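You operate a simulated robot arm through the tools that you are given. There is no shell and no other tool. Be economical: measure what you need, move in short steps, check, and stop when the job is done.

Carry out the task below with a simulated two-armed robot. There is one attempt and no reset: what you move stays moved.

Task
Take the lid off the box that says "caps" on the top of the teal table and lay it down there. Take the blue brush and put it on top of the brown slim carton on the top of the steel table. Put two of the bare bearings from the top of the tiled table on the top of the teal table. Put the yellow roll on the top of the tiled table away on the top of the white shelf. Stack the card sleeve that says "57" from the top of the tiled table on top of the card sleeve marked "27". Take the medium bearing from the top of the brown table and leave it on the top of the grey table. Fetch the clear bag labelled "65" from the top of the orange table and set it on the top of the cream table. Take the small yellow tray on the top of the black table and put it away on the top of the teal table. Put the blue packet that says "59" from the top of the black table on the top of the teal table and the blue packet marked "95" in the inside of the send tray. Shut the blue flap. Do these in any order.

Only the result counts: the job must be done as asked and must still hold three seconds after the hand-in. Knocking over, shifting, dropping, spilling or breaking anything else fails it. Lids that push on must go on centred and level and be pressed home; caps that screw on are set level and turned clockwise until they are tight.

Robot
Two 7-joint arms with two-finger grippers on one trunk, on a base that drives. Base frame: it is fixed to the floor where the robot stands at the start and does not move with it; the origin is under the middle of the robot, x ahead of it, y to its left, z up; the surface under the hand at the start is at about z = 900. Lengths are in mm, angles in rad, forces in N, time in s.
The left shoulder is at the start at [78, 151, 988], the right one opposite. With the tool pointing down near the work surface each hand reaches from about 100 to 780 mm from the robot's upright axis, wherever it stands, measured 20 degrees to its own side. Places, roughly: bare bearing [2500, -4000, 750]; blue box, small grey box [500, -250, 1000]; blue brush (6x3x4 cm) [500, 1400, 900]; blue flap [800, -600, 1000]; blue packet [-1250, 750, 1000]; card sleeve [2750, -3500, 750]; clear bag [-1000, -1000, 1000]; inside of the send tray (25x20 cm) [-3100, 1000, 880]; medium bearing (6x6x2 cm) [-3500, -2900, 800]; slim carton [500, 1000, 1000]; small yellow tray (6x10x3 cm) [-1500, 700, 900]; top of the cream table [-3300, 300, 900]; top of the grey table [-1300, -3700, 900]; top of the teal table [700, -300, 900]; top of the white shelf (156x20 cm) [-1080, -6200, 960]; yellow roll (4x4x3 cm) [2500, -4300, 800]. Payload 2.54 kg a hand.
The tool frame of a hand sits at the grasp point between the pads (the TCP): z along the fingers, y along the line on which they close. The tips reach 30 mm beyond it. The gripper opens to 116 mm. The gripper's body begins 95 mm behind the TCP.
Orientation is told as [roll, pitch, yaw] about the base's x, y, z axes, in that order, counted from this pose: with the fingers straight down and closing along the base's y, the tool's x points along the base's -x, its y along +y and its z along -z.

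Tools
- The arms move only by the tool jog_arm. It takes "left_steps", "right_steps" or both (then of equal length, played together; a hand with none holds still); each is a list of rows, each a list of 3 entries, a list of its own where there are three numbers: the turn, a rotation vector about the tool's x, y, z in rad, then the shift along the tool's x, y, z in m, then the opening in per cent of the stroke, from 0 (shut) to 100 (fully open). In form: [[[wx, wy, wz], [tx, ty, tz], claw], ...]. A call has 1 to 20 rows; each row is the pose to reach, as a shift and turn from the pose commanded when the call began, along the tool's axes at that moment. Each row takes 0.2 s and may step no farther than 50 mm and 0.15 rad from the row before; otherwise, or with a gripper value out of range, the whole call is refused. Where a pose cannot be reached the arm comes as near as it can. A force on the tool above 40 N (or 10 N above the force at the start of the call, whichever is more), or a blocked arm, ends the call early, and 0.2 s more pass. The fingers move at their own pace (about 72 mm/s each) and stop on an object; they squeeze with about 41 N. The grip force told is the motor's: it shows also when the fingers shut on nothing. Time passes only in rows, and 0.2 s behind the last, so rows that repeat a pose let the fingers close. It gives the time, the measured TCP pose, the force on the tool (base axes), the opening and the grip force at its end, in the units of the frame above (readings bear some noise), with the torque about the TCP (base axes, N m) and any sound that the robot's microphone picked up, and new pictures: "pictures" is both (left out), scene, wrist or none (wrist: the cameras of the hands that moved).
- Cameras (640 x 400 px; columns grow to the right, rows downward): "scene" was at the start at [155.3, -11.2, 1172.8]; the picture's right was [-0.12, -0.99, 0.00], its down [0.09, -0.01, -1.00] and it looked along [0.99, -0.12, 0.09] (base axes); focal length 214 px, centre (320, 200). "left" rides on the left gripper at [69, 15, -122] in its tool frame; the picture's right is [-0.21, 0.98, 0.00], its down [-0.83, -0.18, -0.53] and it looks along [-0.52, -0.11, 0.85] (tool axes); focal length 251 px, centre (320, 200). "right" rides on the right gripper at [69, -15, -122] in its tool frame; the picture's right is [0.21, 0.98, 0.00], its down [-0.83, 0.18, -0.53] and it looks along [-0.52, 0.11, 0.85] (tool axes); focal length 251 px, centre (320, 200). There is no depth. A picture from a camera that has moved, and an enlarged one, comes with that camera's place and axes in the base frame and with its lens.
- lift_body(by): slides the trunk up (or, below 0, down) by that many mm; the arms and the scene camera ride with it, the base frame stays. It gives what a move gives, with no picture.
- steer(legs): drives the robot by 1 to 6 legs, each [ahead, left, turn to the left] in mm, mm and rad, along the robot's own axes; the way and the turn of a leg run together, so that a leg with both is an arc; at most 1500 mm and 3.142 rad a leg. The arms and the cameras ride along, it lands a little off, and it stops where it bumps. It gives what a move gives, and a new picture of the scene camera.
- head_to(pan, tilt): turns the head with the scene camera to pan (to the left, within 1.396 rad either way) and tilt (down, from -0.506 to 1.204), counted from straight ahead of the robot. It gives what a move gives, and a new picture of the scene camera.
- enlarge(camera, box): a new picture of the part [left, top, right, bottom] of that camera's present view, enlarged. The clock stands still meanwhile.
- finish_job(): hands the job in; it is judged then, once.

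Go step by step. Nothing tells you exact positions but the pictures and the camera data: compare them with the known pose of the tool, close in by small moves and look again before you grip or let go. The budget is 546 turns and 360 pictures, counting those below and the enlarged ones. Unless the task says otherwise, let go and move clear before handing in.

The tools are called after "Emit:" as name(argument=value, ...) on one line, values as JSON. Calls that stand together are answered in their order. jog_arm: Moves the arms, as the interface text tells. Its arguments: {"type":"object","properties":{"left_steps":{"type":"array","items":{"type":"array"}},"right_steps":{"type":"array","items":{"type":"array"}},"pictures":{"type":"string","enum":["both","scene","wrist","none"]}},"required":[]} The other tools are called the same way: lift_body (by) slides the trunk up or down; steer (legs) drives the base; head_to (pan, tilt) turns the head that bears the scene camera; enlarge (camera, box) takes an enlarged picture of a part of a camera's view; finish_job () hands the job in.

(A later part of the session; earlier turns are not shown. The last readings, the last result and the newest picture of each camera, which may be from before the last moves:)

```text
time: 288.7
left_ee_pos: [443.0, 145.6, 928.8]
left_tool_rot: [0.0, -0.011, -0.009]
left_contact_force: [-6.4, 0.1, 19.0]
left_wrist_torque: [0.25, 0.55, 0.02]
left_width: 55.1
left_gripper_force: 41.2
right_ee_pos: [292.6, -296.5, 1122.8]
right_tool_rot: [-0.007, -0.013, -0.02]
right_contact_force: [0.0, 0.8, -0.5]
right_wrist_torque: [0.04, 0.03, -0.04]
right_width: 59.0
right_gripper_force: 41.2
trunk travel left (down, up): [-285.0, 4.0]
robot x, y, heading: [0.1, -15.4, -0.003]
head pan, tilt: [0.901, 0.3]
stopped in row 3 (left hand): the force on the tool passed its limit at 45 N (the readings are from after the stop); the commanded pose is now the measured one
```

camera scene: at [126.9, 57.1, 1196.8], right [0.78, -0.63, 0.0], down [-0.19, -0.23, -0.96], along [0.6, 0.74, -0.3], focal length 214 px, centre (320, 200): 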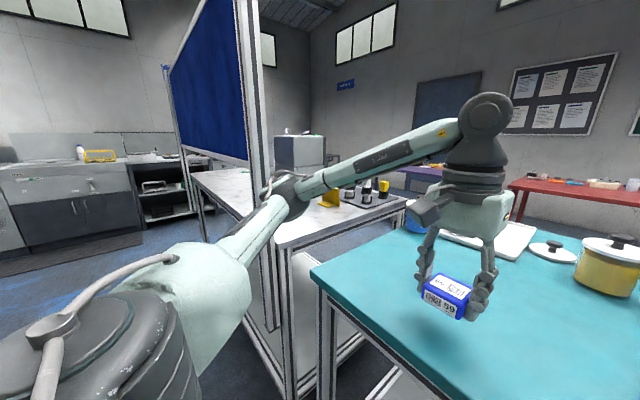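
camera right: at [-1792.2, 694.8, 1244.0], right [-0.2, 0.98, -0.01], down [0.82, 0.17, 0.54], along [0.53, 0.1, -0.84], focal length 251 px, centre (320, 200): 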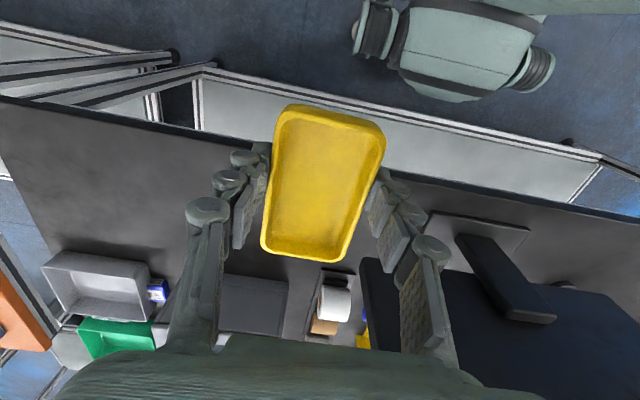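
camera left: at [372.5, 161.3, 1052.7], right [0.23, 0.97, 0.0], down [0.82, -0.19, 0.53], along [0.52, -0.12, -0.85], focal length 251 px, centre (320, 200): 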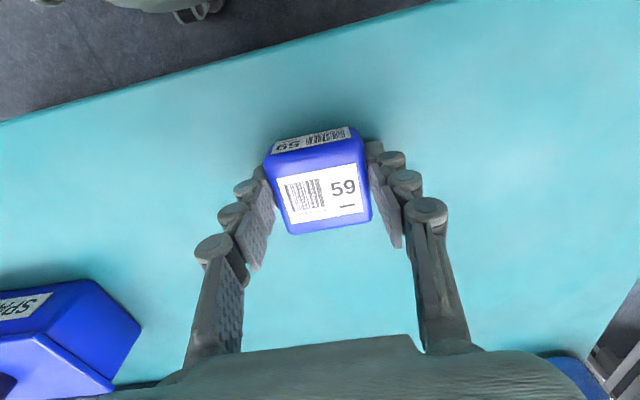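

Packet is down. Release, rise, and then move right along the table to set the tray in the free area right of the caps box.

Emit:
jog_arm(left_steps=[[[0, 0, 0], [0, 0, -0.001], 45], [[0, 0, 0], [0, 0, -0.001], 65], [[0, 0, 0], [0, 0, -0.03], 65], [[0, 0, 0], [0, 0, -0.08], 65], [[0, 0, 0], [0.02, 0, -0.12], 65], [[0, 0, 0], [0.05, 0, -0.16], 65], [[0, 0, 0], [0.09, 0, -0.19], 65], [[0, 0, 0], [0.12, 0, -0.22], 65]], pictures="wrist")

Emit:
steer(legs=[[0, -390, 0]])

Emit:
head_to(pan=-0.4, tilt=0.5)

```text
time: 290.5
left_ee_pos: [321.4, 147.3, 1145.0]
left_tool_rot: [0.0, -0.008, -0.008]
left_contact_force: [0.7, 1.1, 0.7]
left_wrist_torque: [-0.03, -0.03, 0.0]
left_width: 75.5
left_gripper_force: 0.0
right_ee_pos: [293.5, -295.3, 1123.5]
right_tool_rot: [-0.009, -0.011, -0.02]
right_contact_force: [0.2, 0.7, -0.8]
right_wrist_torque: [-0.02, -0.02, 0.0]
right_width: 58.9
right_gripper_force: 41.1
trunk travel left (down, up): [-285.0, 4.0]
robot x, y, heading: [0.4, -16.6, -0.001]
head pan, tilt: [0.901, 0.3]
camera left: at [249.5, 162.3, 1267.5], right [0.22, 0.97, 0.0], down [0.82, -0.19, 0.54], along [0.53, -0.12, -0.84], focal length 251 px, centre (320, 200)
```

left: 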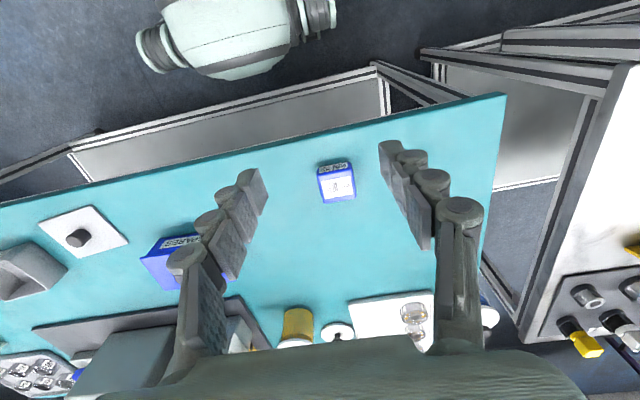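

```text
time: 294.8
left_ee_pos: [321.0, -239.2, 1144.8]
left_tool_rot: [-0.001, -0.006, 0.001]
left_contact_force: [0.9, -0.2, 0.4]
left_wrist_torque: [0.0, -0.02, 0.01]
left_width: 75.5
left_gripper_force: 0.1
right_ee_pos: [297.9, -682.8, 1124.1]
right_tool_rot: [-0.008, -0.011, -0.013]
right_contact_force: [0.0, 0.3, -0.9]
right_wrist_torque: [0.0, -0.03, 0.02]
right_width: 58.9
right_gripper_force: 41.4
trunk travel left (down, up): [-285.0, 4.0]
robot x, y, heading: [0.0, -403.6, 0.006]
head pan, tilt: [0.901, 0.3]
camera scene: at [125.7, -332.0, 1196.9], right [0.79, -0.62, 0.0], down [-0.18, -0.23, -0.96], along [0.59, 0.75, -0.3], focal length 214 px, centre (320, 200)
```

scene: 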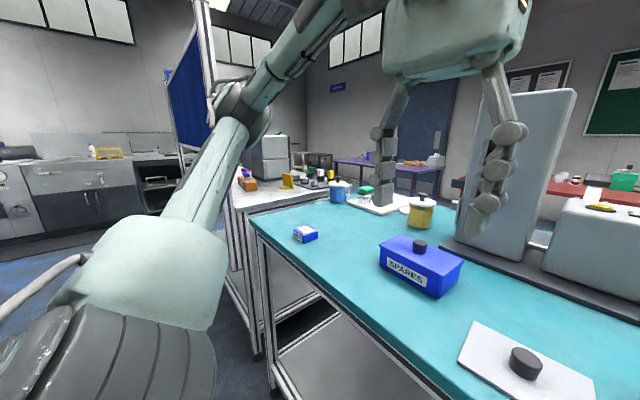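

```text
time: 296.3
left_ee_pos: [320.5, -239.2, 1144.8]
left_tool_rot: [0.001, -0.006, 0.001]
left_contact_force: [-0.3, 0.2, -0.7]
left_wrist_torque: [-0.03, 0.0, -0.04]
left_width: 75.6
left_gripper_force: 0.1
right_ee_pos: [297.3, -683.2, 1121.7]
right_tool_rot: [-0.01, -0.008, -0.011]
right_contact_force: [-0.5, -0.1, -1.1]
right_wrist_torque: [0.01, 0.01, 0.03]
right_width: 58.7
right_gripper_force: 40.7
trunk travel left (down, up): [-285.0, 4.0]
robot x, y, heading: [-2.3, -407.4, 0.009]
head pan, tilt: [-0.4, 0.499]
camera scene: at [152.1, -440.2, 1178.5], right [-0.38, -0.92, 0.0], down [-0.44, 0.18, -0.88], along [0.81, -0.34, -0.48], focal length 214 px, centre (320, 200)
```

scene: 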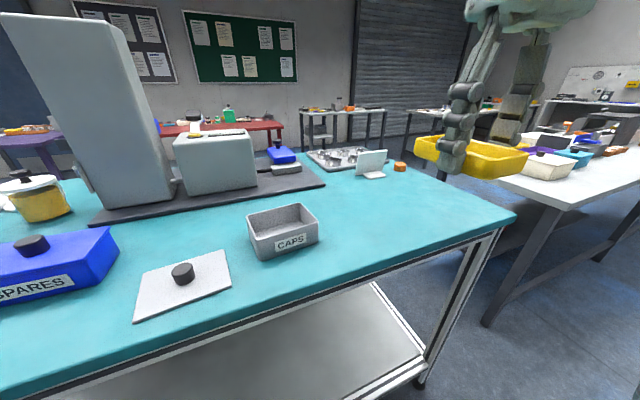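

Emit:
jog_arm(right_steps=[[[0, 0, 0], [-0.04, 0, 0.02], 35], [[0, 0, 0], [-0.08, 0, 0.04], 35], [[0, 0, 0], [-0.12, 0, 0.06], 35], [[0, 0, 0], [-0.16, 0, 0.08], 35], [[0, 0, 0], [-0.17, 0, 0.12], 35], [[0, 0, 0], [-0.17, 0, 0.16], 35], [[0, 0, 0], [-0.17, 0, 0.18], 35], [[0, 0, 0], [-0.17, 0, 0.188], 35]], pictures="scene")

```text
time: 298.1
left_ee_pos: [320.4, -239.8, 1144.8]
left_tool_rot: [0.001, -0.007, 0.001]
left_contact_force: [-0.1, -0.8, 0.3]
left_wrist_torque: [0.02, 0.02, -0.01]
left_width: 75.6
left_gripper_force: 0.0
right_ee_pos: [470.7, -686.3, 937.6]
right_tool_rot: [-0.009, -0.009, -0.013]
right_contact_force: [0.3, 0.6, -0.1]
right_wrist_torque: [-0.01, 0.02, 0.02]
right_width: 58.9
right_gripper_force: 41.1
trunk travel left (down, up): [-285.0, 4.0]
robot x, y, heading: [-0.8, -406.4, 0.005]
head pan, tilt: [-0.4, 0.499]
camera scene: at [152.1, -440.3, 1178.5], right [-0.39, -0.92, 0.0], down [-0.44, 0.18, -0.88], along [0.81, -0.34, -0.48], focal length 214 px, centre (320, 200)
```

scene: 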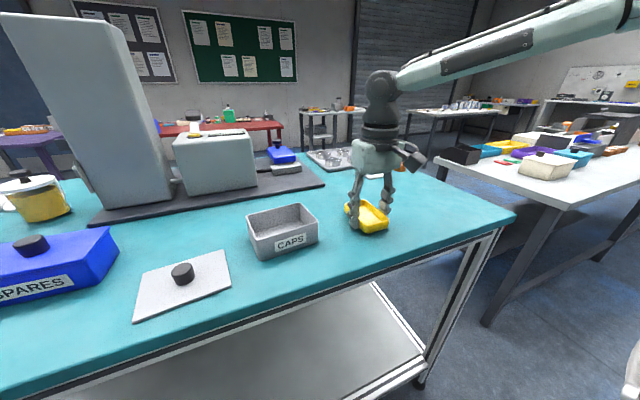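

Emit:
jog_arm(right_steps=[[[0, 0, 0], [0, 0, 0.003], 35], [[0, 0, 0], [0, 0, 0.006], 35], [[0, 0, 0], [0, 0, 0.009], 35], [[0, 0, 0], [0, 0, 0.011], 35], [[0, 0, 0], [0, 0, 0.013], 35]], pictures="none")

```text
time: 299.3
left_ee_pos: [317.5, -239.4, 1145.6]
left_tool_rot: [-0.003, -0.01, 0.001]
left_contact_force: [0.5, -1.0, -1.0]
left_wrist_torque: [0.03, 0.03, -0.01]
left_width: 75.3
left_gripper_force: 0.0
right_ee_pos: [468.8, -686.2, 927.5]
right_tool_rot: [-0.011, -0.019, -0.012]
right_contact_force: [0.4, -6.2, 37.5]
right_wrist_torque: [1.13, 0.57, 0.18]
right_width: 58.8
right_gripper_force: 41.3
trunk travel left (down, up): [-285.0, 4.0]
robot x, y, heading: [-3.9, -404.1, 0.003]
head pan, tilt: [-0.4, 0.499]
```

Tray touches down. Release and rise.

Emit:
jog_arm(right_steps=[[[0, 0, 0], [0, 0, -0.003], 50], [[0, 0, 0], [0, 0, -0.003], 75], [[0, 0, 0], [0, 0, -0.03], 75], [[0, 0, 0], [0, 0, -0.08], 75], [[0, 0, 0], [0.03, 0, -0.12], 75], [[0, 0, 0], [0.07, 0, -0.15], 75], [[0, 0, 0], [0.11, 0, -0.18], 75], [[0, 0, 0], [0.14, 0, -0.21], 75]], pictures="scene")

```text
time: 301.1
left_ee_pos: [319.1, -239.3, 1144.4]
left_tool_rot: [0.0, -0.009, 0.002]
left_contact_force: [0.7, -0.6, 0.5]
left_wrist_torque: [-0.02, 0.02, -0.05]
left_width: 75.6
left_gripper_force: 0.2
right_ee_pos: [325.6, -680.3, 1132.4]
right_tool_rot: [-0.011, -0.008, -0.011]
right_contact_force: [0.5, -0.3, -0.6]
right_wrist_torque: [0.0, -0.02, 0.01]
right_width: 87.1
right_gripper_force: 0.1
trunk travel left (down, up): [-285.0, 4.0]
robot x, y, heading: [-1.8, -405.0, 0.006]
head pan, tilt: [-0.4, 0.499]
camera scene: at [151.5, -440.1, 1178.5], right [-0.39, -0.92, 0.0], down [-0.44, 0.18, -0.88], along [0.81, -0.34, -0.48], focal length 214 px, centre (320, 200)
```

scene: 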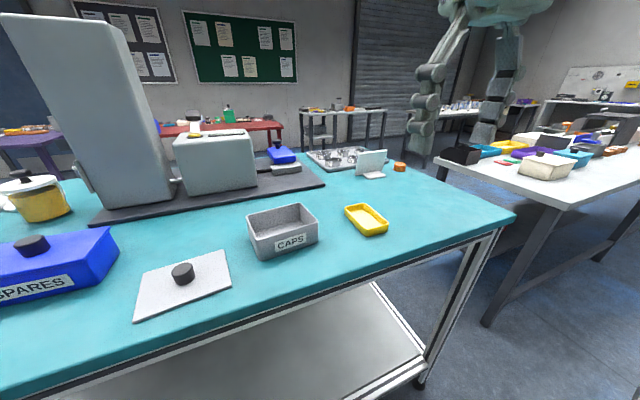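

Tray placed. Next the clear bag "65" on the orange table: I back off, turn round and look at that table.

Emit:
steer(legs=[[-340, 0, 0], [0, 0, 3.135], [0, 250, 0]])

Emit:
head_to(pan=0, tilt=0.45)

```text
time: 313.5
left_ee_pos: [-663.4, -813.9, 1145.1]
left_tool_rot: [-0.001, -0.007, 3.135]
left_contact_force: [-0.7, 0.4, 0.2]
left_wrist_torque: [0.01, 0.0, 0.01]
left_width: 75.2
left_gripper_force: 0.0
right_ee_pos: [-665.8, -372.4, 1133.5]
right_tool_rot: [-0.008, -0.012, 3.125]
right_contact_force: [-1.2, 0.1, 0.4]
right_wrist_torque: [0.02, -0.02, 0.02]
right_width: 87.0
right_gripper_force: 0.1
trunk travel left (down, up): [-285.0, 4.0]
robot x, y, heading: [-338.3, -649.8, 3.137]
head pan, tilt: [-0.4, 0.499]
camera scene: at [-492.5, -616.3, 1178.5], right [0.39, 0.92, 0.0], down [0.44, -0.19, -0.88], along [-0.81, 0.34, -0.48], focal length 214 px, centre (320, 200)
```

scene: 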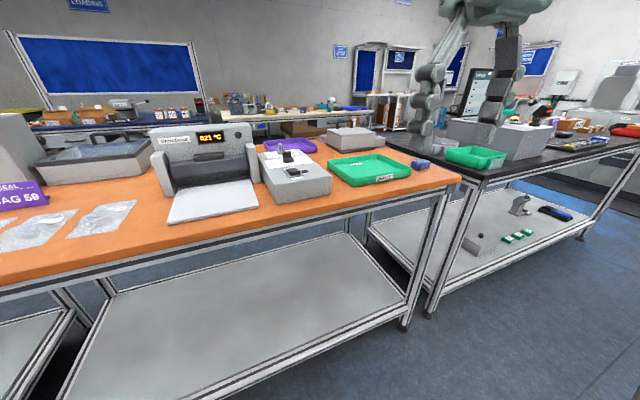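

```text
time: 314.3
left_ee_pos: [-663.2, -813.4, 1145.4]
left_tool_rot: [-0.002, -0.008, 3.136]
left_contact_force: [-0.2, -0.1, 0.0]
left_wrist_torque: [-0.03, 0.03, 0.01]
left_width: 75.3
left_gripper_force: 0.1
right_ee_pos: [-666.0, -372.0, 1132.8]
right_tool_rot: [-0.009, -0.008, 3.124]
right_contact_force: [-0.1, -1.2, -0.1]
right_wrist_torque: [0.0, 0.04, 0.02]
right_width: 87.0
right_gripper_force: 0.2
trunk travel left (down, up): [-285.0, 4.0]
robot x, y, heading: [-342.1, -654.1, 3.134]
head pan, tilt: [0.0, 0.45]
camera scene: at [-500.7, -651.5, 1182.9], right [0.0, 1.0, 0.0], down [0.44, 0.0, -0.9], along [-0.9, 0.0, -0.44], focal length 214 px, centre (320, 200)
```

scene: 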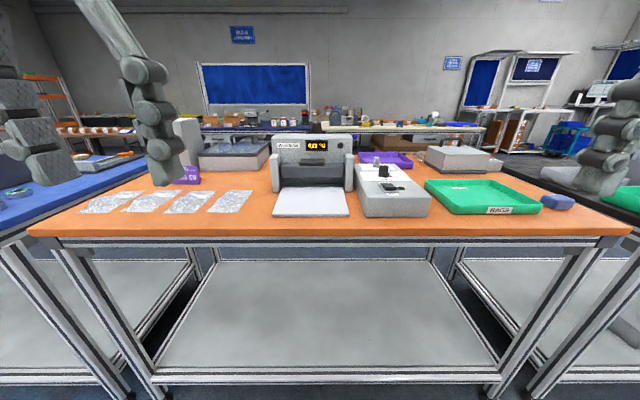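

Emit:
enlarge(camera="scene", box=[70, 150, 270, 250])

Emit:
enlarge(camera="scene", box=[320, 130, 560, 230])

Emit:
enlarge(camera="left", box=[0, 0, 640, 400])

```text
3.20 times, centred on (170, 200) of scene
camera zoom: at [-500.7, -651.5, 1182.9], right [0.0, 1.0, 0.0], down [0.44, 0.0, -0.9], along [-0.9, 0.0, -0.44], focal length 686 px, centre (800, 200)
```

zoom: 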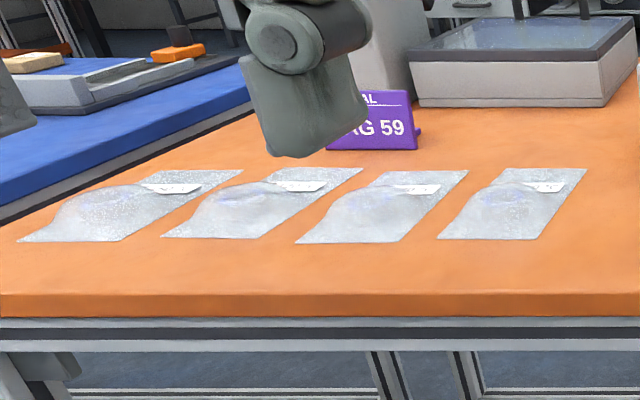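

```text
2.67 times, centred on (440, 180) of scene
camera zoom: at [-500.7, -651.5, 1182.9], right [0.0, 1.0, 0.0], down [0.44, 0.0, -0.9], along [-0.9, 0.0, -0.44], focal length 572 px, centre (0, 253)
```

zoom: 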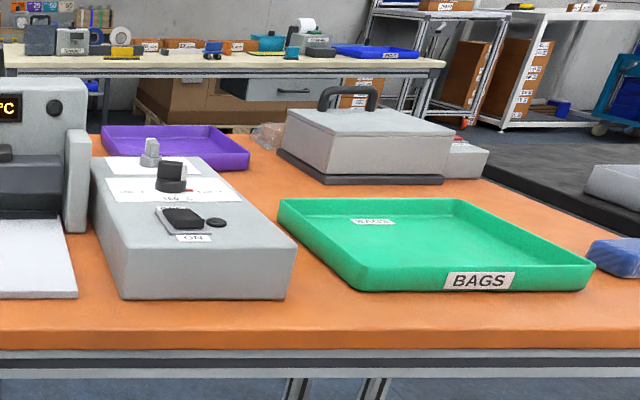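

```text
1.00 times, centred on (320, 200) of left (not enlarged: the box is as wide or as high as the picture)
camera zoom: at [-595.2, -830.1, 1267.1], right [-0.22, -0.98, 0.0], down [-0.82, 0.19, 0.54], along [-0.53, 0.12, -0.84], focal length 251 px, centre (320, 200)
```

zoom: 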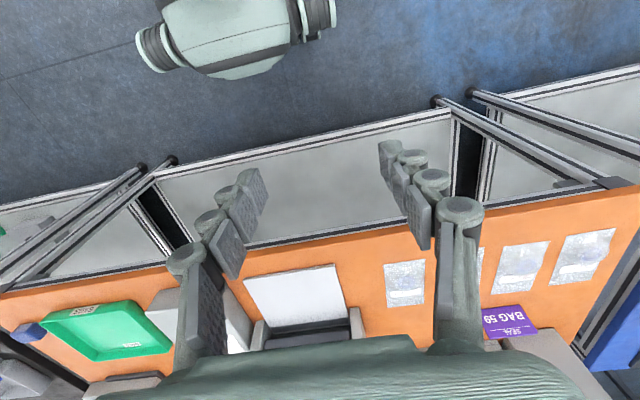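

Four flat clear bags lie at x≈-1086, y≈-925…-1303, with labels at their far ends. I move nearer to read them.

Emit:
steer(legs=[[0, 250, 0], [225, 0, 0]])

Emit:
head_to(pan=0.3, tilt=0.6)

Emit:
enlarge(camera="left", box=[0, 0, 640, 400])

```text
time: 318.6
left_ee_pos: [-890.5, -1061.6, 1144.2]
left_tool_rot: [0.001, -0.008, 3.138]
left_contact_force: [0.3, -0.1, -0.1]
left_wrist_torque: [0.02, -0.01, -0.02]
left_width: 75.4
left_gripper_force: 0.1
right_ee_pos: [-892.8, -619.8, 1131.5]
right_tool_rot: [-0.009, -0.009, 3.125]
right_contact_force: [0.2, 0.5, -0.3]
right_wrist_torque: [0.0, -0.05, -0.04]
right_width: 87.1
right_gripper_force: 0.0
trunk travel left (down, up): [-285.0, 4.0]
robot x, y, heading: [-569.4, -897.8, 3.145]
head pan, tilt: [0.0, 0.45]
camera scene: at [-727.3, -898.9, 1182.8], right [0.0, 1.0, 0.0], down [0.44, 0.0, -0.9], along [-0.9, 0.0, -0.44], focal length 214 px, centre (320, 200)
```

scene: 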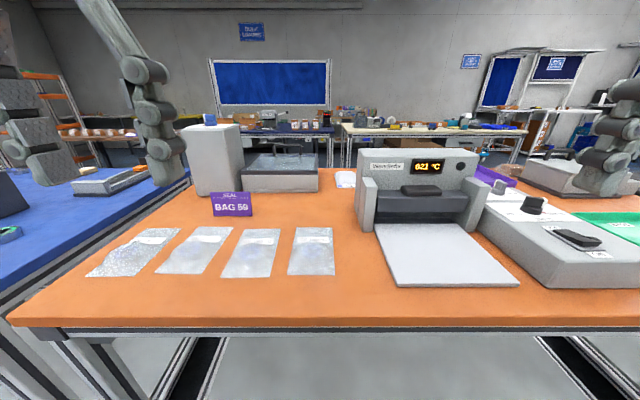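

```text
time: 319.4
left_ee_pos: [-889.2, -1061.9, 1146.4]
left_tool_rot: [0.001, -0.007, 3.138]
left_contact_force: [-0.4, 0.4, 0.2]
left_wrist_torque: [-0.02, -0.02, 0.0]
left_width: 75.3
left_gripper_force: 0.0
right_ee_pos: [-891.5, -619.1, 1132.4]
right_tool_rot: [-0.01, -0.009, 3.125]
right_contact_force: [1.1, -0.6, -0.5]
right_wrist_torque: [0.0, 0.02, 0.01]
right_width: 87.2
right_gripper_force: 0.0
trunk travel left (down, up): [-285.0, 4.0]
robot x, y, heading: [-565.5, -895.7, 3.138]
head pan, tilt: [0.3, 0.6]
camera scene: at [-719.3, -925.0, 1169.4], right [-0.29, 0.96, 0.0], down [0.54, 0.17, -0.83], along [-0.79, -0.24, -0.56], focal length 214 px, centre (320, 200)
```

scene: 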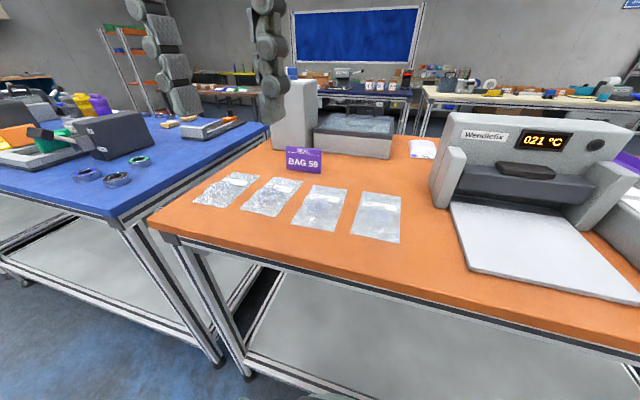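

```text
1.00 times, centred on (320, 200) of left (not enlarged: the box is as wide or as high as the picture)
camera zoom: at [-820.9, -1077.6, 1267.1], right [-0.22, -0.98, 0.0], down [-0.82, 0.18, 0.54], along [-0.53, 0.12, -0.84], focal length 251 px, centre (320, 200)
```

zoom: 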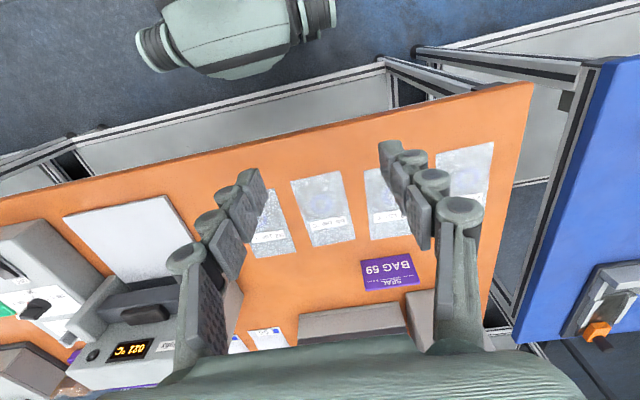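

Emit:
enlarge(camera="left", box=[240, 130, 520, 280])

Emit:
enlarge(camera="scene", box=[190, 120, 450, 250])

```text
2.29 times, centred on (380, 205) of left
camera zoom: at [-820.9, -1077.6, 1267.1], right [-0.22, -0.98, 0.0], down [-0.82, 0.18, 0.54], along [-0.53, 0.12, -0.84], focal length 575 px, centre (183, 189)
```

zoom: 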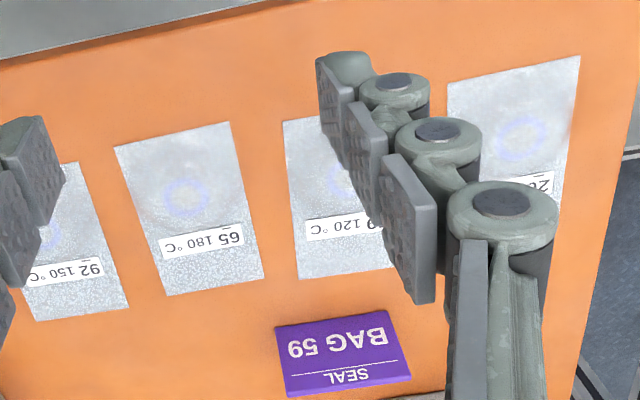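

```text
2.46 times, centred on (320, 185) of scene
camera zoom: at [-719.3, -925.0, 1169.4], right [-0.29, 0.96, 0.0], down [0.54, 0.17, -0.83], along [-0.79, -0.24, -0.56], focal length 528 px, centre (320, 237)
```

zoom: 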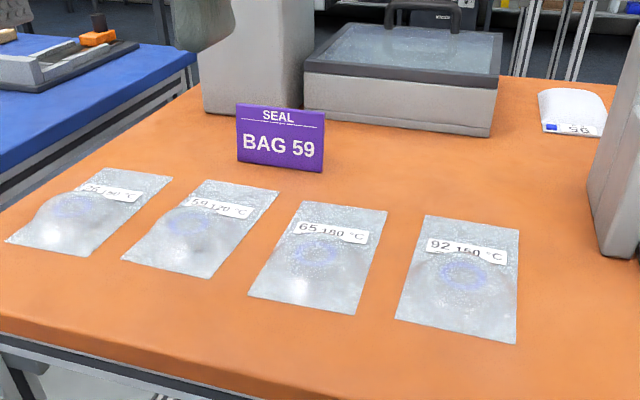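

Bag 65 is the second from the right, around [-1100,-1021]. I bring the left hand above it for a close look.

Emit:
jog_arm(left_steps=[[[0, 0, 0], [-0.035, -0.007, 0.025], 75], [[0, 0, 0], [-0.07, -0.014, 0.05], 75], [[0, 0, 0], [-0.105, -0.02, 0.075], 90], [[0, 0, 0], [-0.14, -0.027, 0.1], 95], [[0, 0, 0], [-0.175, -0.034, 0.125], 95], [[0, 0, 0], [-0.206, -0.041, 0.146], 95]], pictures="wrist")

Emit:
enlarge(camera="scene", box=[240, 130, 440, 250])

```text
time: 320.8
left_ee_pos: [-1097.8, -1021.0, 999.6]
left_tool_rot: [-0.001, -0.007, 3.135]
left_contact_force: [0.1, 0.7, 1.1]
left_wrist_torque: [0.03, 0.0, 0.0]
left_width: 110.2
left_gripper_force: 0.0
right_ee_pos: [-891.9, -619.3, 1132.2]
right_tool_rot: [-0.009, -0.01, 3.124]
right_contact_force: [0.0, 0.1, 0.1]
right_wrist_torque: [0.03, -0.02, -0.03]
right_width: 86.8
right_gripper_force: 0.1
trunk travel left (down, up): [-285.0, 4.0]
robot x, y, heading: [-568.9, -898.2, 3.14]
head pan, tilt: [0.3, 0.6]
camera left: at [-1029.0, -1037.9, 1121.7], right [-0.22, -0.98, 0.0], down [-0.82, 0.19, 0.54], along [-0.53, 0.12, -0.84], focal length 251 px, centre (320, 200)
```

left: 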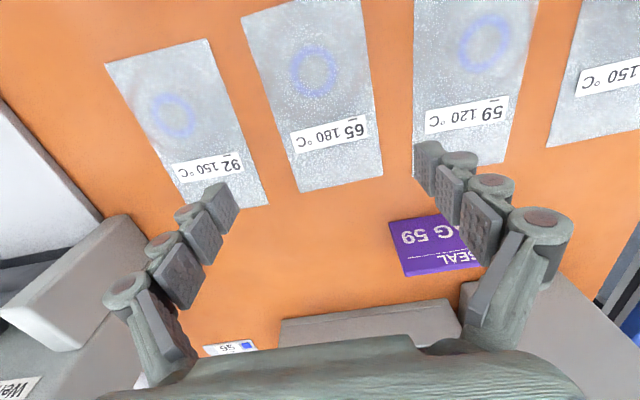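

```text
3.20 times, centred on (340, 190) of scene
camera zoom: at [-719.7, -924.9, 1169.3], right [-0.29, 0.96, 0.0], down [0.54, 0.17, -0.82], along [-0.79, -0.24, -0.57], focal length 686 px, centre (256, 232)
```

zoom: 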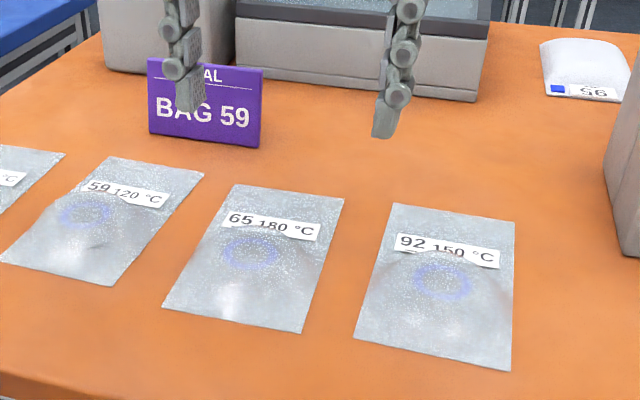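

Bag 65's bulge (the ring inside) is at about [-1051,-1028]. I centre on it, go down outside its edges.

Emit:
jog_arm(left_steps=[[[0, 0, 0], [0.045, 0.007, 0.0], 88], [[0, 0, 0], [0.047, 0.007, 0.035], 88], [[0, 0, 0], [0.047, 0.007, 0.06], 88]], pictures="wrist")

Emit:
enlarge(camera="scene", box=[240, 130, 440, 250])

```text
time: 321.6
left_ee_pos: [-1050.2, -1028.9, 941.3]
left_tool_rot: [0.001, -0.009, 3.137]
left_contact_force: [-1.2, 0.7, 1.3]
left_wrist_torque: [-0.02, -0.02, 0.0]
left_width: 101.9
left_gripper_force: 0.0
right_ee_pos: [-891.3, -620.3, 1132.1]
right_tool_rot: [-0.007, -0.012, 3.125]
right_contact_force: [0.3, -1.0, -0.8]
right_wrist_torque: [0.01, 0.0, -0.01]
right_width: 86.7
right_gripper_force: 0.2
trunk travel left (down, up): [-285.0, 4.0]
robot x, y, heading: [-566.8, -899.1, 3.139]
head pan, tilt: [0.3, 0.6]
camera left: at [-981.3, -1044.4, 1062.5], right [-0.22, -0.98, 0.0], down [-0.82, 0.18, 0.54], along [-0.53, 0.12, -0.84], focal length 251 px, centre (320, 200)
```

left: 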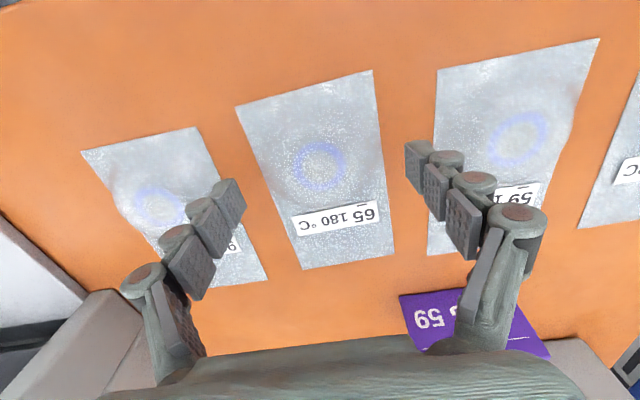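

```text
3.20 times, centred on (340, 190) of scene
camera zoom: at [-719.3, -925.2, 1169.4], right [-0.29, 0.96, 0.0], down [0.54, 0.17, -0.83], along [-0.79, -0.24, -0.56], focal length 686 px, centre (256, 232)
```

zoom: 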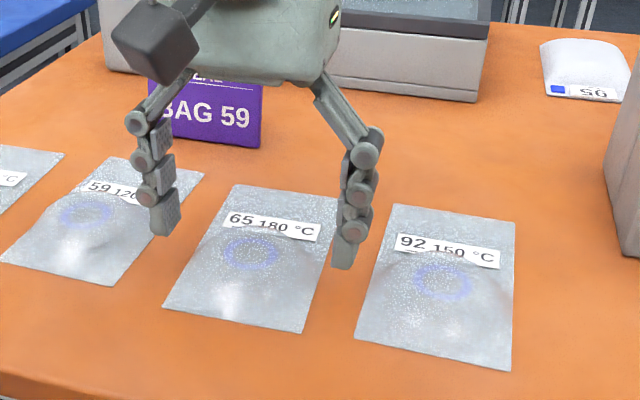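

Emit:
jog_arm(left_steps=[[[0, 0, 0], [0, 0, 0.01], 88], [[0, 0, 0], [0, 0, 0.016], 88], [[0, 0, 0], [0, 0, 0.02], 88], [[0, 0, 0], [0, 0, 0.023], 88], [[0, 0, 0], [0, 0, 0.026], 88], [[0, 0, 0], [0, 0, 0.029], 88]], pictures="wrist")

```text
time: 323.0
left_ee_pos: [-1049.9, -1028.5, 914.1]
left_tool_rot: [-0.001, -0.019, 3.139]
left_contact_force: [-10.6, -1.8, 18.2]
left_wrist_torque: [-0.45, -0.07, -0.22]
left_width: 106.4
left_gripper_force: 4.1
right_ee_pos: [-890.7, -619.5, 1133.8]
right_tool_rot: [-0.009, -0.012, 3.125]
right_contact_force: [0.2, -0.2, -0.2]
right_wrist_torque: [0.03, 0.11, 0.02]
right_width: 87.1
right_gripper_force: 0.0
trunk travel left (down, up): [-285.0, 4.0]
robot x, y, heading: [-564.0, -896.9, 3.137]
head pan, tilt: [0.3, 0.6]
camera left: at [-980.1, -1043.7, 1036.1], right [-0.22, -0.98, 0.0], down [-0.82, 0.18, 0.55], along [-0.54, 0.12, -0.84], focal length 251 px, centre (320, 200)
```

left: 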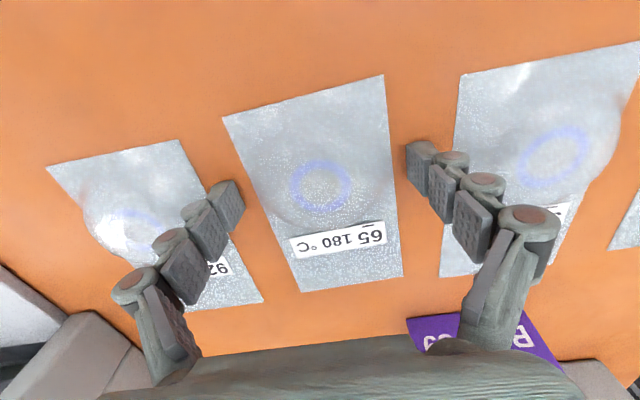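

Touched the table (≈885). I rise 2 mm and close.

Emit:
jog_arm(left_steps=[[[0, 0, 0], [0, 0, -0.003], 75], [[0, 0, 0], [0, 0, -0.003], 60], [[0, 0, 0], [0, 0, -0.003], 50], [[0, 0, 0], [0, 0, -0.003], 40], [[0, 0, 0], [0, 0, -0.003], 40], [[0, 0, 0], [0, 0, -0.003], 40]], pictures="wrist")

```text
time: 323.5
left_ee_pos: [-1049.0, -1028.5, 922.5]
left_tool_rot: [0.0, -0.029, -3.141]
left_contact_force: [2.3, -8.5, 44.0]
left_wrist_torque: [-0.93, -0.36, -0.09]
left_width: 84.5
left_gripper_force: 41.5
right_ee_pos: [-890.3, -618.7, 1133.3]
right_tool_rot: [-0.009, -0.012, 3.126]
right_contact_force: [-0.3, 0.5, -0.1]
right_wrist_torque: [-0.02, -0.02, 0.0]
right_width: 86.8
right_gripper_force: 0.1
trunk travel left (down, up): [-285.0, 4.0]
robot x, y, heading: [-563.5, -898.0, 3.143]
head pan, tilt: [0.3, 0.6]
stopped in row 2 (left hand): the force on the tool passed its limit at 43 N (the readings are from after the stop); the commanded pose is now the measured one
camera left: at [-978.9, -1045.3, 1043.6], right [-0.21, -0.98, 0.01], down [-0.81, 0.18, 0.56], along [-0.55, 0.12, -0.83], focal length 251 px, centre (320, 200)
```

left: 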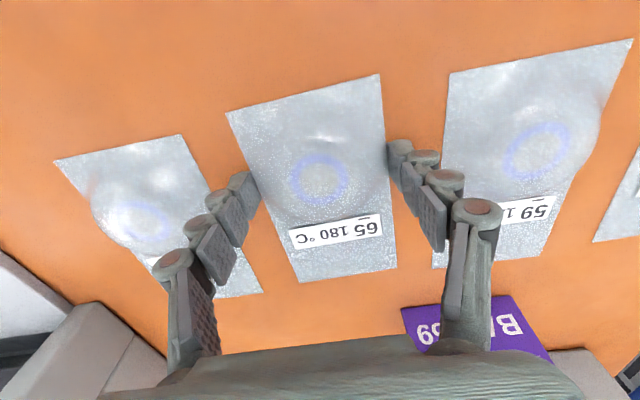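

Emit:
jog_arm(left_steps=[[[0, 0, 0], [0, 0, -0.001], 60], [[0, 0, 0], [0, 0, -0.002], 50], [[0, 0, 0], [0, 0, -0.002], 50], [[0, 0, 0], [0, 0, -0.002], 50]], pictures="wrist")

Emit:
enlarge(camera="scene", box=[270, 160, 400, 240])

```text
time: 324.5
left_ee_pos: [-1049.7, -1029.4, 923.8]
left_tool_rot: [-0.002, -0.027, -3.14]
left_contact_force: [-3.2, -14.8, 47.9]
left_wrist_torque: [-1.38, 0.17, 0.31]
left_width: 84.2
left_gripper_force: 41.0
right_ee_pos: [-888.6, -620.6, 1133.6]
right_tool_rot: [-0.009, -0.013, 3.126]
right_contact_force: [0.5, -0.1, 0.2]
right_wrist_torque: [-0.02, 0.04, -0.01]
right_width: 86.6
right_gripper_force: 0.1
trunk travel left (down, up): [-285.0, 4.0]
robot x, y, heading: [-564.4, -898.4, 3.141]
head pan, tilt: [0.3, 0.6]
camera left: at [-979.3, -1045.2, 1043.7], right [-0.21, -0.98, 0.0], down [-0.81, 0.18, 0.56], along [-0.54, 0.12, -0.83], focal length 251 px, centre (320, 200)
```

left: 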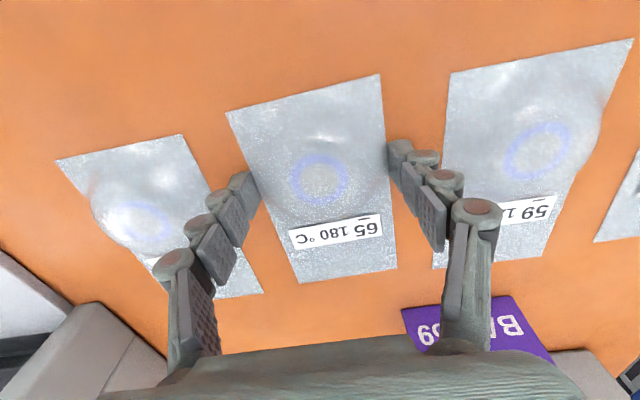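

```text
4.92 times, centred on (335, 200) of scene
camera zoom: at [-716.4, -925.5, 1170.0], right [-0.29, 0.96, 0.0], down [0.54, 0.17, -0.83], along [-0.79, -0.24, -0.56], focal length 1056 px, centre (246, 200)
```

zoom: 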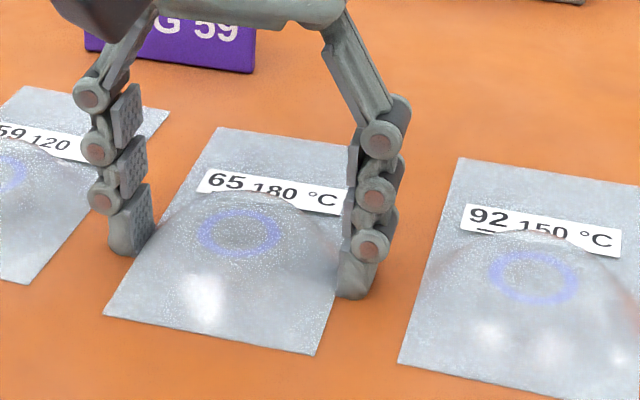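

Emit:
jog_arm(left_steps=[[[0, 0, 0], [0, 0, -0.003], 50], [[0, 0, 0], [0, 0, -0.005], 50], [[0, 0, 0], [0, 0, -0.005], 50], [[0, 0, 0], [0, 0, -0.005], 40]], pictures="wrist")

```text
time: 325.5
left_ee_pos: [-1050.6, -1027.9, 923.6]
left_tool_rot: [-0.002, -0.015, 3.138]
left_contact_force: [-1.9, -4.7, 18.1]
left_wrist_torque: [-0.61, 0.76, 0.18]
left_width: 84.3
left_gripper_force: 40.7
right_ee_pos: [-891.0, -620.8, 1132.6]
right_tool_rot: [-0.008, -0.011, 3.124]
right_contact_force: [0.6, 0.2, 0.4]
right_wrist_torque: [-0.02, 0.0, 0.02]
right_width: 87.2
right_gripper_force: 0.1
trunk travel left (down, up): [-285.0, 4.0]
robot x, y, heading: [-566.7, -901.9, 3.141]
head pan, tilt: [0.3, 0.6]
camera left: at [-980.3, -1043.8, 1044.6], right [-0.22, -0.98, 0.0], down [-0.82, 0.18, 0.55], along [-0.53, 0.12, -0.84], focal length 251 px, centre (320, 200)
```

left: 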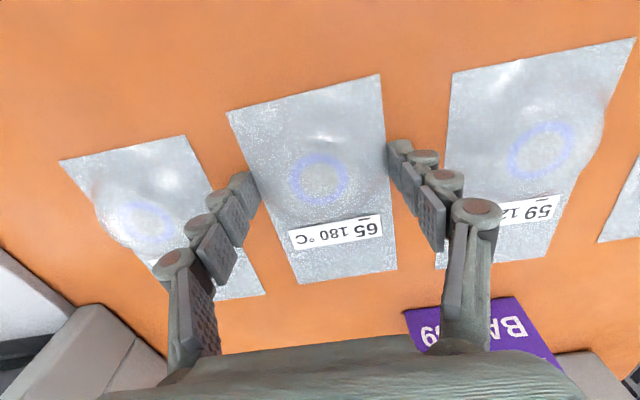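

Emit:
jog_arm(left_steps=[[[0, 0, 0], [0, 0, -0.004], 40], [[0, 0, 0], [0, 0, -0.008], 40], [[0, 0, 0], [0, 0, -0.014], 40], [[0, 0, 0], [0, 0, -0.022], 40]], pictures="wrist")

Emit:
enlarge(camera="scene", box=[270, 160, 400, 240])

```text
time: 326.5
left_ee_pos: [-1050.4, -1027.0, 944.8]
left_tool_rot: [0.0, -0.017, 3.139]
left_contact_force: [-0.3, 0.0, -0.1]
left_wrist_torque: [-0.01, -0.03, 0.01]
left_width: 84.4
left_gripper_force: 40.9
right_ee_pos: [-891.4, -620.1, 1133.0]
right_tool_rot: [-0.008, -0.011, 3.123]
right_contact_force: [-0.3, -0.3, -0.1]
right_wrist_torque: [0.01, 0.02, 0.0]
right_width: 86.9
right_gripper_force: 0.0
trunk travel left (down, up): [-285.0, 4.0]
robot x, y, heading: [-565.7, -898.3, 3.138]
head pan, tilt: [0.3, 0.6]
camera left: at [-981.0, -1044.0, 1066.8], right [-0.22, -0.98, 0.0], down [-0.82, 0.18, 0.55], along [-0.53, 0.12, -0.84], focal length 251 px, centre (320, 200)
```

left: 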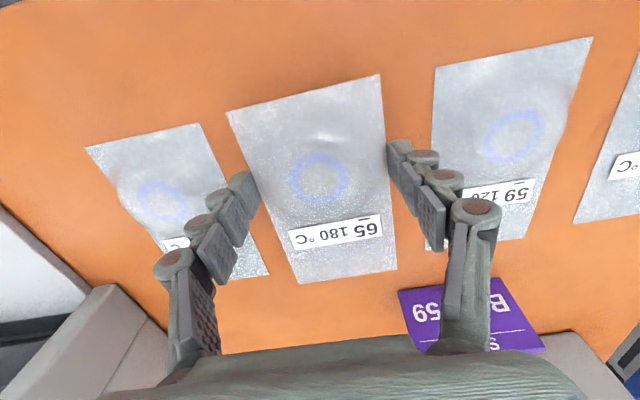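

```text
4.92 times, centred on (335, 200) of scene
camera zoom: at [-719.3, -925.1, 1169.4], right [-0.29, 0.96, 0.0], down [0.54, 0.17, -0.83], along [-0.79, -0.24, -0.56], focal length 1056 px, centre (246, 200)
```

zoom: 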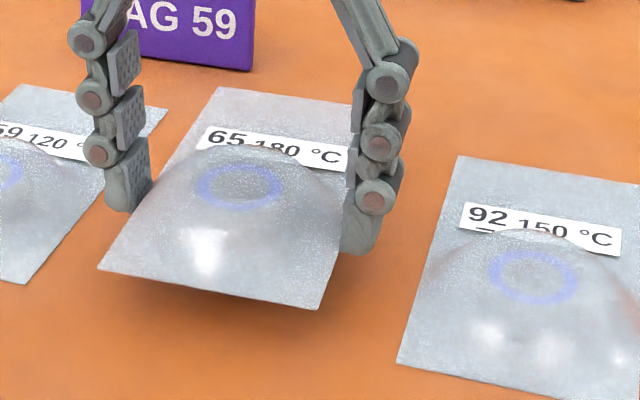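

Bag 65 is lifted. I raise and pull it in, then drive to the black table for packet 95 with the right hand.

Emit:
jog_arm(left_steps=[[[0, 0, 0], [0, 0, -0.05], 40], [[0, 0, 0], [0.02, 0, -0.09], 40], [[0, 0, 0], [0.05, 0, -0.13], 40], [[0, 0, 0], [0.08, 0, -0.17], 40], [[0, 0, 0], [0.12, -0.02, -0.19], 40], [[0, 0, 0], [0.15, -0.04, -0.2], 40], [[0, 0, 0], [0.17, -0.06, -0.2], 40]], pictures="none")

Emit:
steer(legs=[[-200, 0, 0], [0, -900, 0], [0, -880, 0]])

Emit:
head_to(pan=-0.2, tilt=0.45)

```text
time: 328.1
left_ee_pos: [-878.1, -968.6, 1141.5]
left_tool_rot: [0.001, -0.015, 3.139]
left_contact_force: [-0.2, 1.3, -1.0]
left_wrist_torque: [0.0, -0.03, 0.0]
left_width: 84.0
left_gripper_force: 40.9
right_ee_pos: [-893.5, -619.0, 1132.2]
right_tool_rot: [-0.009, -0.01, 3.124]
right_contact_force: [0.5, 1.1, 0.5]
right_wrist_torque: [-0.01, -0.01, 0.01]
right_width: 87.0
right_gripper_force: 0.1
trunk travel left (down, up): [-285.0, 4.0]
robot x, y, heading: [-568.1, -897.8, 3.139]
head pan, tilt: [0.3, 0.6]
```

```text
time: 346.6
left_ee_pos: [-682.5, 784.4, 1141.5]
left_tool_rot: [0.0, -0.015, -3.132]
left_contact_force: [0.1, 0.1, -1.4]
left_wrist_torque: [-0.02, 0.01, -0.03]
left_width: 83.9
left_gripper_force: 40.4
right_ee_pos: [-700.0, 1132.8, 1132.4]
right_tool_rot: [-0.01, -0.009, 3.137]
right_contact_force: [-0.4, 0.2, -0.5]
right_wrist_torque: [0.01, -0.03, -0.01]
right_width: 86.9
right_gripper_force: 0.1
trunk travel left (down, up): [-285.0, 4.0]
robot x, y, heading: [-371.5, 861.1, -3.126]
head pan, tilt: [0.3, 0.6]
camera scene: at [-523.4, 828.6, 1169.4], right [-0.3, 0.95, 0.0], down [0.54, 0.17, -0.83], along [-0.79, -0.25, -0.56], focal length 214 px, centre (320, 200)
```

scene: 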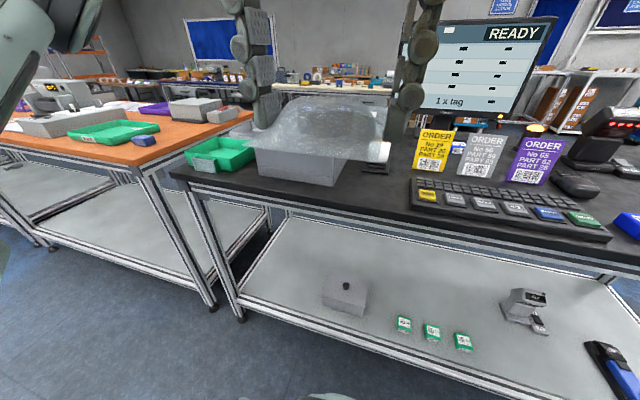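

```text
time: 347.5
left_ee_pos: [-682.2, 783.5, 1142.0]
left_tool_rot: [-0.003, -0.013, -3.132]
left_contact_force: [-11.5, 5.3, -1.0]
left_wrist_torque: [-0.79, -1.54, 0.46]
left_width: 83.9
left_gripper_force: 41.0
right_ee_pos: [-700.5, 1131.8, 1131.6]
right_tool_rot: [-0.009, -0.009, 3.136]
right_contact_force: [0.3, 0.1, 0.0]
right_wrist_torque: [-0.03, -0.01, 0.02]
right_width: 86.9
right_gripper_force: 0.0
trunk travel left (down, up): [-285.0, 4.0]
robot x, y, heading: [-373.5, 856.2, -3.134]
head pan, tilt: [-0.201, 0.45]
camera scene: at [-530.1, 870.2, 1184.3], right [0.16, 0.99, 0.0], down [0.42, -0.07, -0.91], along [-0.9, 0.15, -0.42], focal length 214 px, centre (320, 200)
```

scene: 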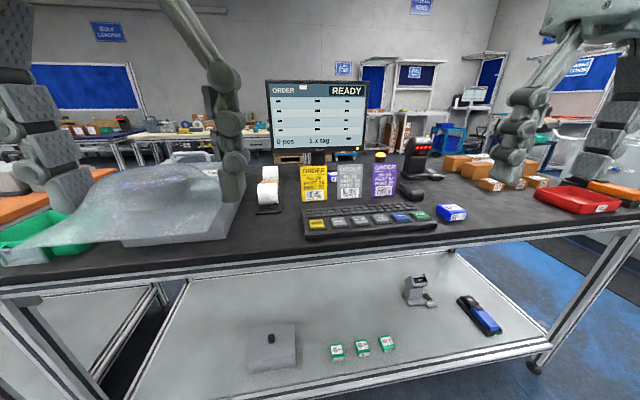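

Something presses on the left hand, likely the head. I move that hand outwards.

Emit:
jog_arm(left_steps=[[[0, 0, 0], [-0.02, 0.03, 0], 40], [[0, 0, 0], [-0.03, 0.07, 0], 40], [[0, 0, 0], [-0.03, 0.11, 0], 40]], pictures="wrist")

```text
time: 348.3
left_ee_pos: [-711.2, 673.3, 1143.0]
left_tool_rot: [-0.002, -0.015, -3.136]
left_contact_force: [0.3, -0.9, -1.2]
left_wrist_torque: [0.01, -0.03, -0.01]
left_width: 84.0
left_gripper_force: 41.2
right_ee_pos: [-700.1, 1130.6, 1132.8]
right_tool_rot: [-0.009, -0.012, 3.136]
right_contact_force: [-0.7, -0.6, -0.2]
right_wrist_torque: [0.05, 0.04, -0.02]
right_width: 87.1
right_gripper_force: 0.0
trunk travel left (down, up): [-285.0, 4.0]
robot x, y, heading: [-374.3, 857.3, -3.129]
head pan, tilt: [-0.201, 0.45]
camera left: at [-641.2, 657.3, 1264.9], right [-0.21, -0.98, 0.0], down [-0.82, 0.18, 0.55], along [-0.54, 0.11, -0.84], focal length 251 px, centre (320, 200)
```

left: 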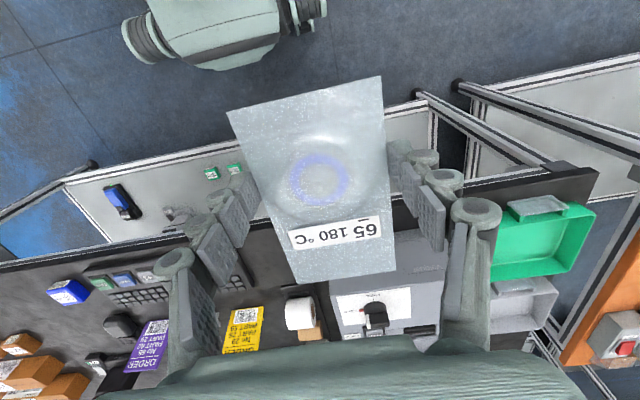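

Emit:
steer(legs=[[225, -20, -0.01]])

Emit:
jog_arm(right_steps=[[[0, 0, 0], [-0.045, 0, 0], 70], [[0, 0, 0], [-0.09, 0.005, 0], 70], [[0, 0, 0], [-0.135, 0.01, 0.005], 70], [[0, 0, 0], [-0.18, 0.02, 0.01], 70], [[0, 0, 0], [-0.225, 0.03, 0.02], 70], [[0, 0, 0], [-0.27, 0.04, 0.03], 70], [[0, 0, 0], [-0.315, 0.05, 0.04], 70], [[0, 0, 0], [-0.355, 0.06, 0.06], 70], [[0, 0, 0], [-0.38, 0.065, 0.08], 70]], pictures="wrist")

```text
time: 350.0
left_ee_pos: [-938.5, 695.5, 1144.2]
left_tool_rot: [0.001, -0.015, 3.139]
left_contact_force: [-0.4, -0.5, -2.0]
left_wrist_torque: [0.01, -0.02, 0.0]
left_width: 83.8
left_gripper_force: 40.4
right_ee_pos: [-920.8, 1154.6, 1132.3]
right_tool_rot: [-0.009, -0.01, 3.126]
right_contact_force: [0.2, 0.8, 0.7]
right_wrist_torque: [0.01, -0.04, -0.03]
right_width: 87.0
right_gripper_force: 0.0
trunk travel left (down, up): [-285.0, 4.0]
robot x, y, heading: [-597.0, 875.5, 3.143]
head pan, tilt: [-0.201, 0.45]
camera scene: at [-753.7, 893.6, 1182.8], right [0.2, 0.98, 0.0], down [0.43, -0.09, -0.9], along [-0.88, 0.18, -0.44], focal length 214 px, centre (320, 200)
```

scene: 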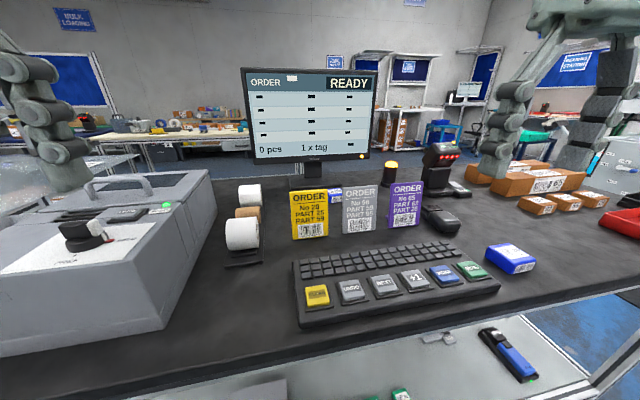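

```text
time: 352.0
left_ee_pos: [-939.4, 697.1, 1141.0]
left_tool_rot: [0.0, -0.013, 3.14]
left_contact_force: [-1.9, 0.3, -1.4]
left_wrist_torque: [-0.05, -0.15, -0.03]
left_width: 83.9
left_gripper_force: 40.6
right_ee_pos: [-1246.2, 1122.3, 1034.3]
right_tool_rot: [-0.009, -0.008, 3.126]
right_contact_force: [-1.7, -0.3, -0.5]
right_wrist_torque: [-0.01, -0.12, 0.02]
right_width: 80.9
right_gripper_force: 0.0
right hand out of reach, approached as far as the arm can: row 7, 8, 9
trunk travel left (down, up): [-285.0, 4.0]
robot x, y, heading: [-595.1, 873.8, 3.143]
head pan, tilt: [-0.201, 0.45]
camera right: at [-1176.8, 1134.3, 1155.2], right [0.2, -0.98, -0.01], down [-0.82, -0.17, 0.54], along [-0.53, -0.1, -0.84], focal length 251 px, centre (320, 200)
```

right: 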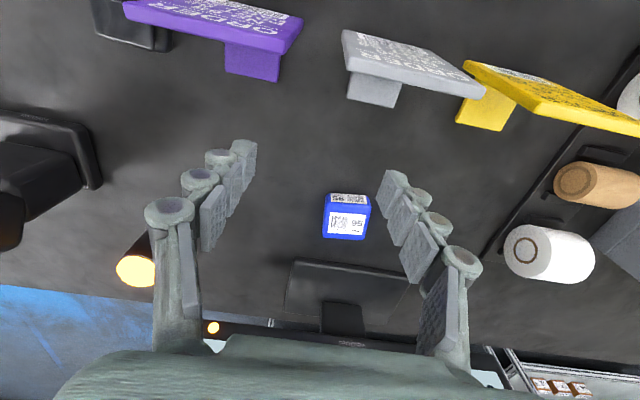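

Packet 95 is at about [-1358,1066]. Lower heights give more reach; I go down behind the cards, then advance.

Emit:
jog_arm(right_steps=[[[0, 0, 0], [0, 0.005, 0.045], 70], [[0, 0, 0], [-0.005, 0.02, 0.085], 70], [[0, 0, 0], [-0.04, 0.035, 0.085], 70], [[0, 0, 0], [-0.08, 0.05, 0.085], 70], [[0, 0, 0], [-0.112, 0.056, 0.085], 70]], pictures="wrist")

```text
time: 353.2
left_ee_pos: [-936.9, 696.7, 1143.2]
left_tool_rot: [-0.001, -0.018, 3.139]
left_contact_force: [-0.3, -0.5, -1.2]
left_wrist_torque: [-0.01, 0.01, 0.04]
left_width: 83.9
left_gripper_force: 40.9
right_ee_pos: [-1258.4, 1113.7, 946.4]
right_tool_rot: [-0.009, -0.013, 3.125]
right_contact_force: [-0.7, 0.2, 0.4]
right_wrist_torque: [0.01, 0.02, -0.01]
right_width: 81.2
right_gripper_force: 0.0
right hand out of reach, approached as far as the arm can: row 3, 4, 5
trunk travel left (down, up): [-285.0, 4.0]
robot x, y, heading: [-595.2, 873.6, 3.14]
head pan, tilt: [-0.201, 0.45]
camera right: at [-1188.7, 1126.4, 1067.1], right [0.2, -0.98, -0.01], down [-0.82, -0.17, 0.54], along [-0.53, -0.1, -0.84], focal length 251 px, centre (320, 200)
```

right: 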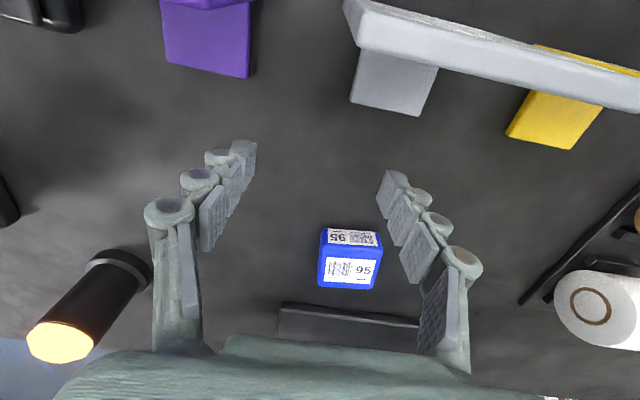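

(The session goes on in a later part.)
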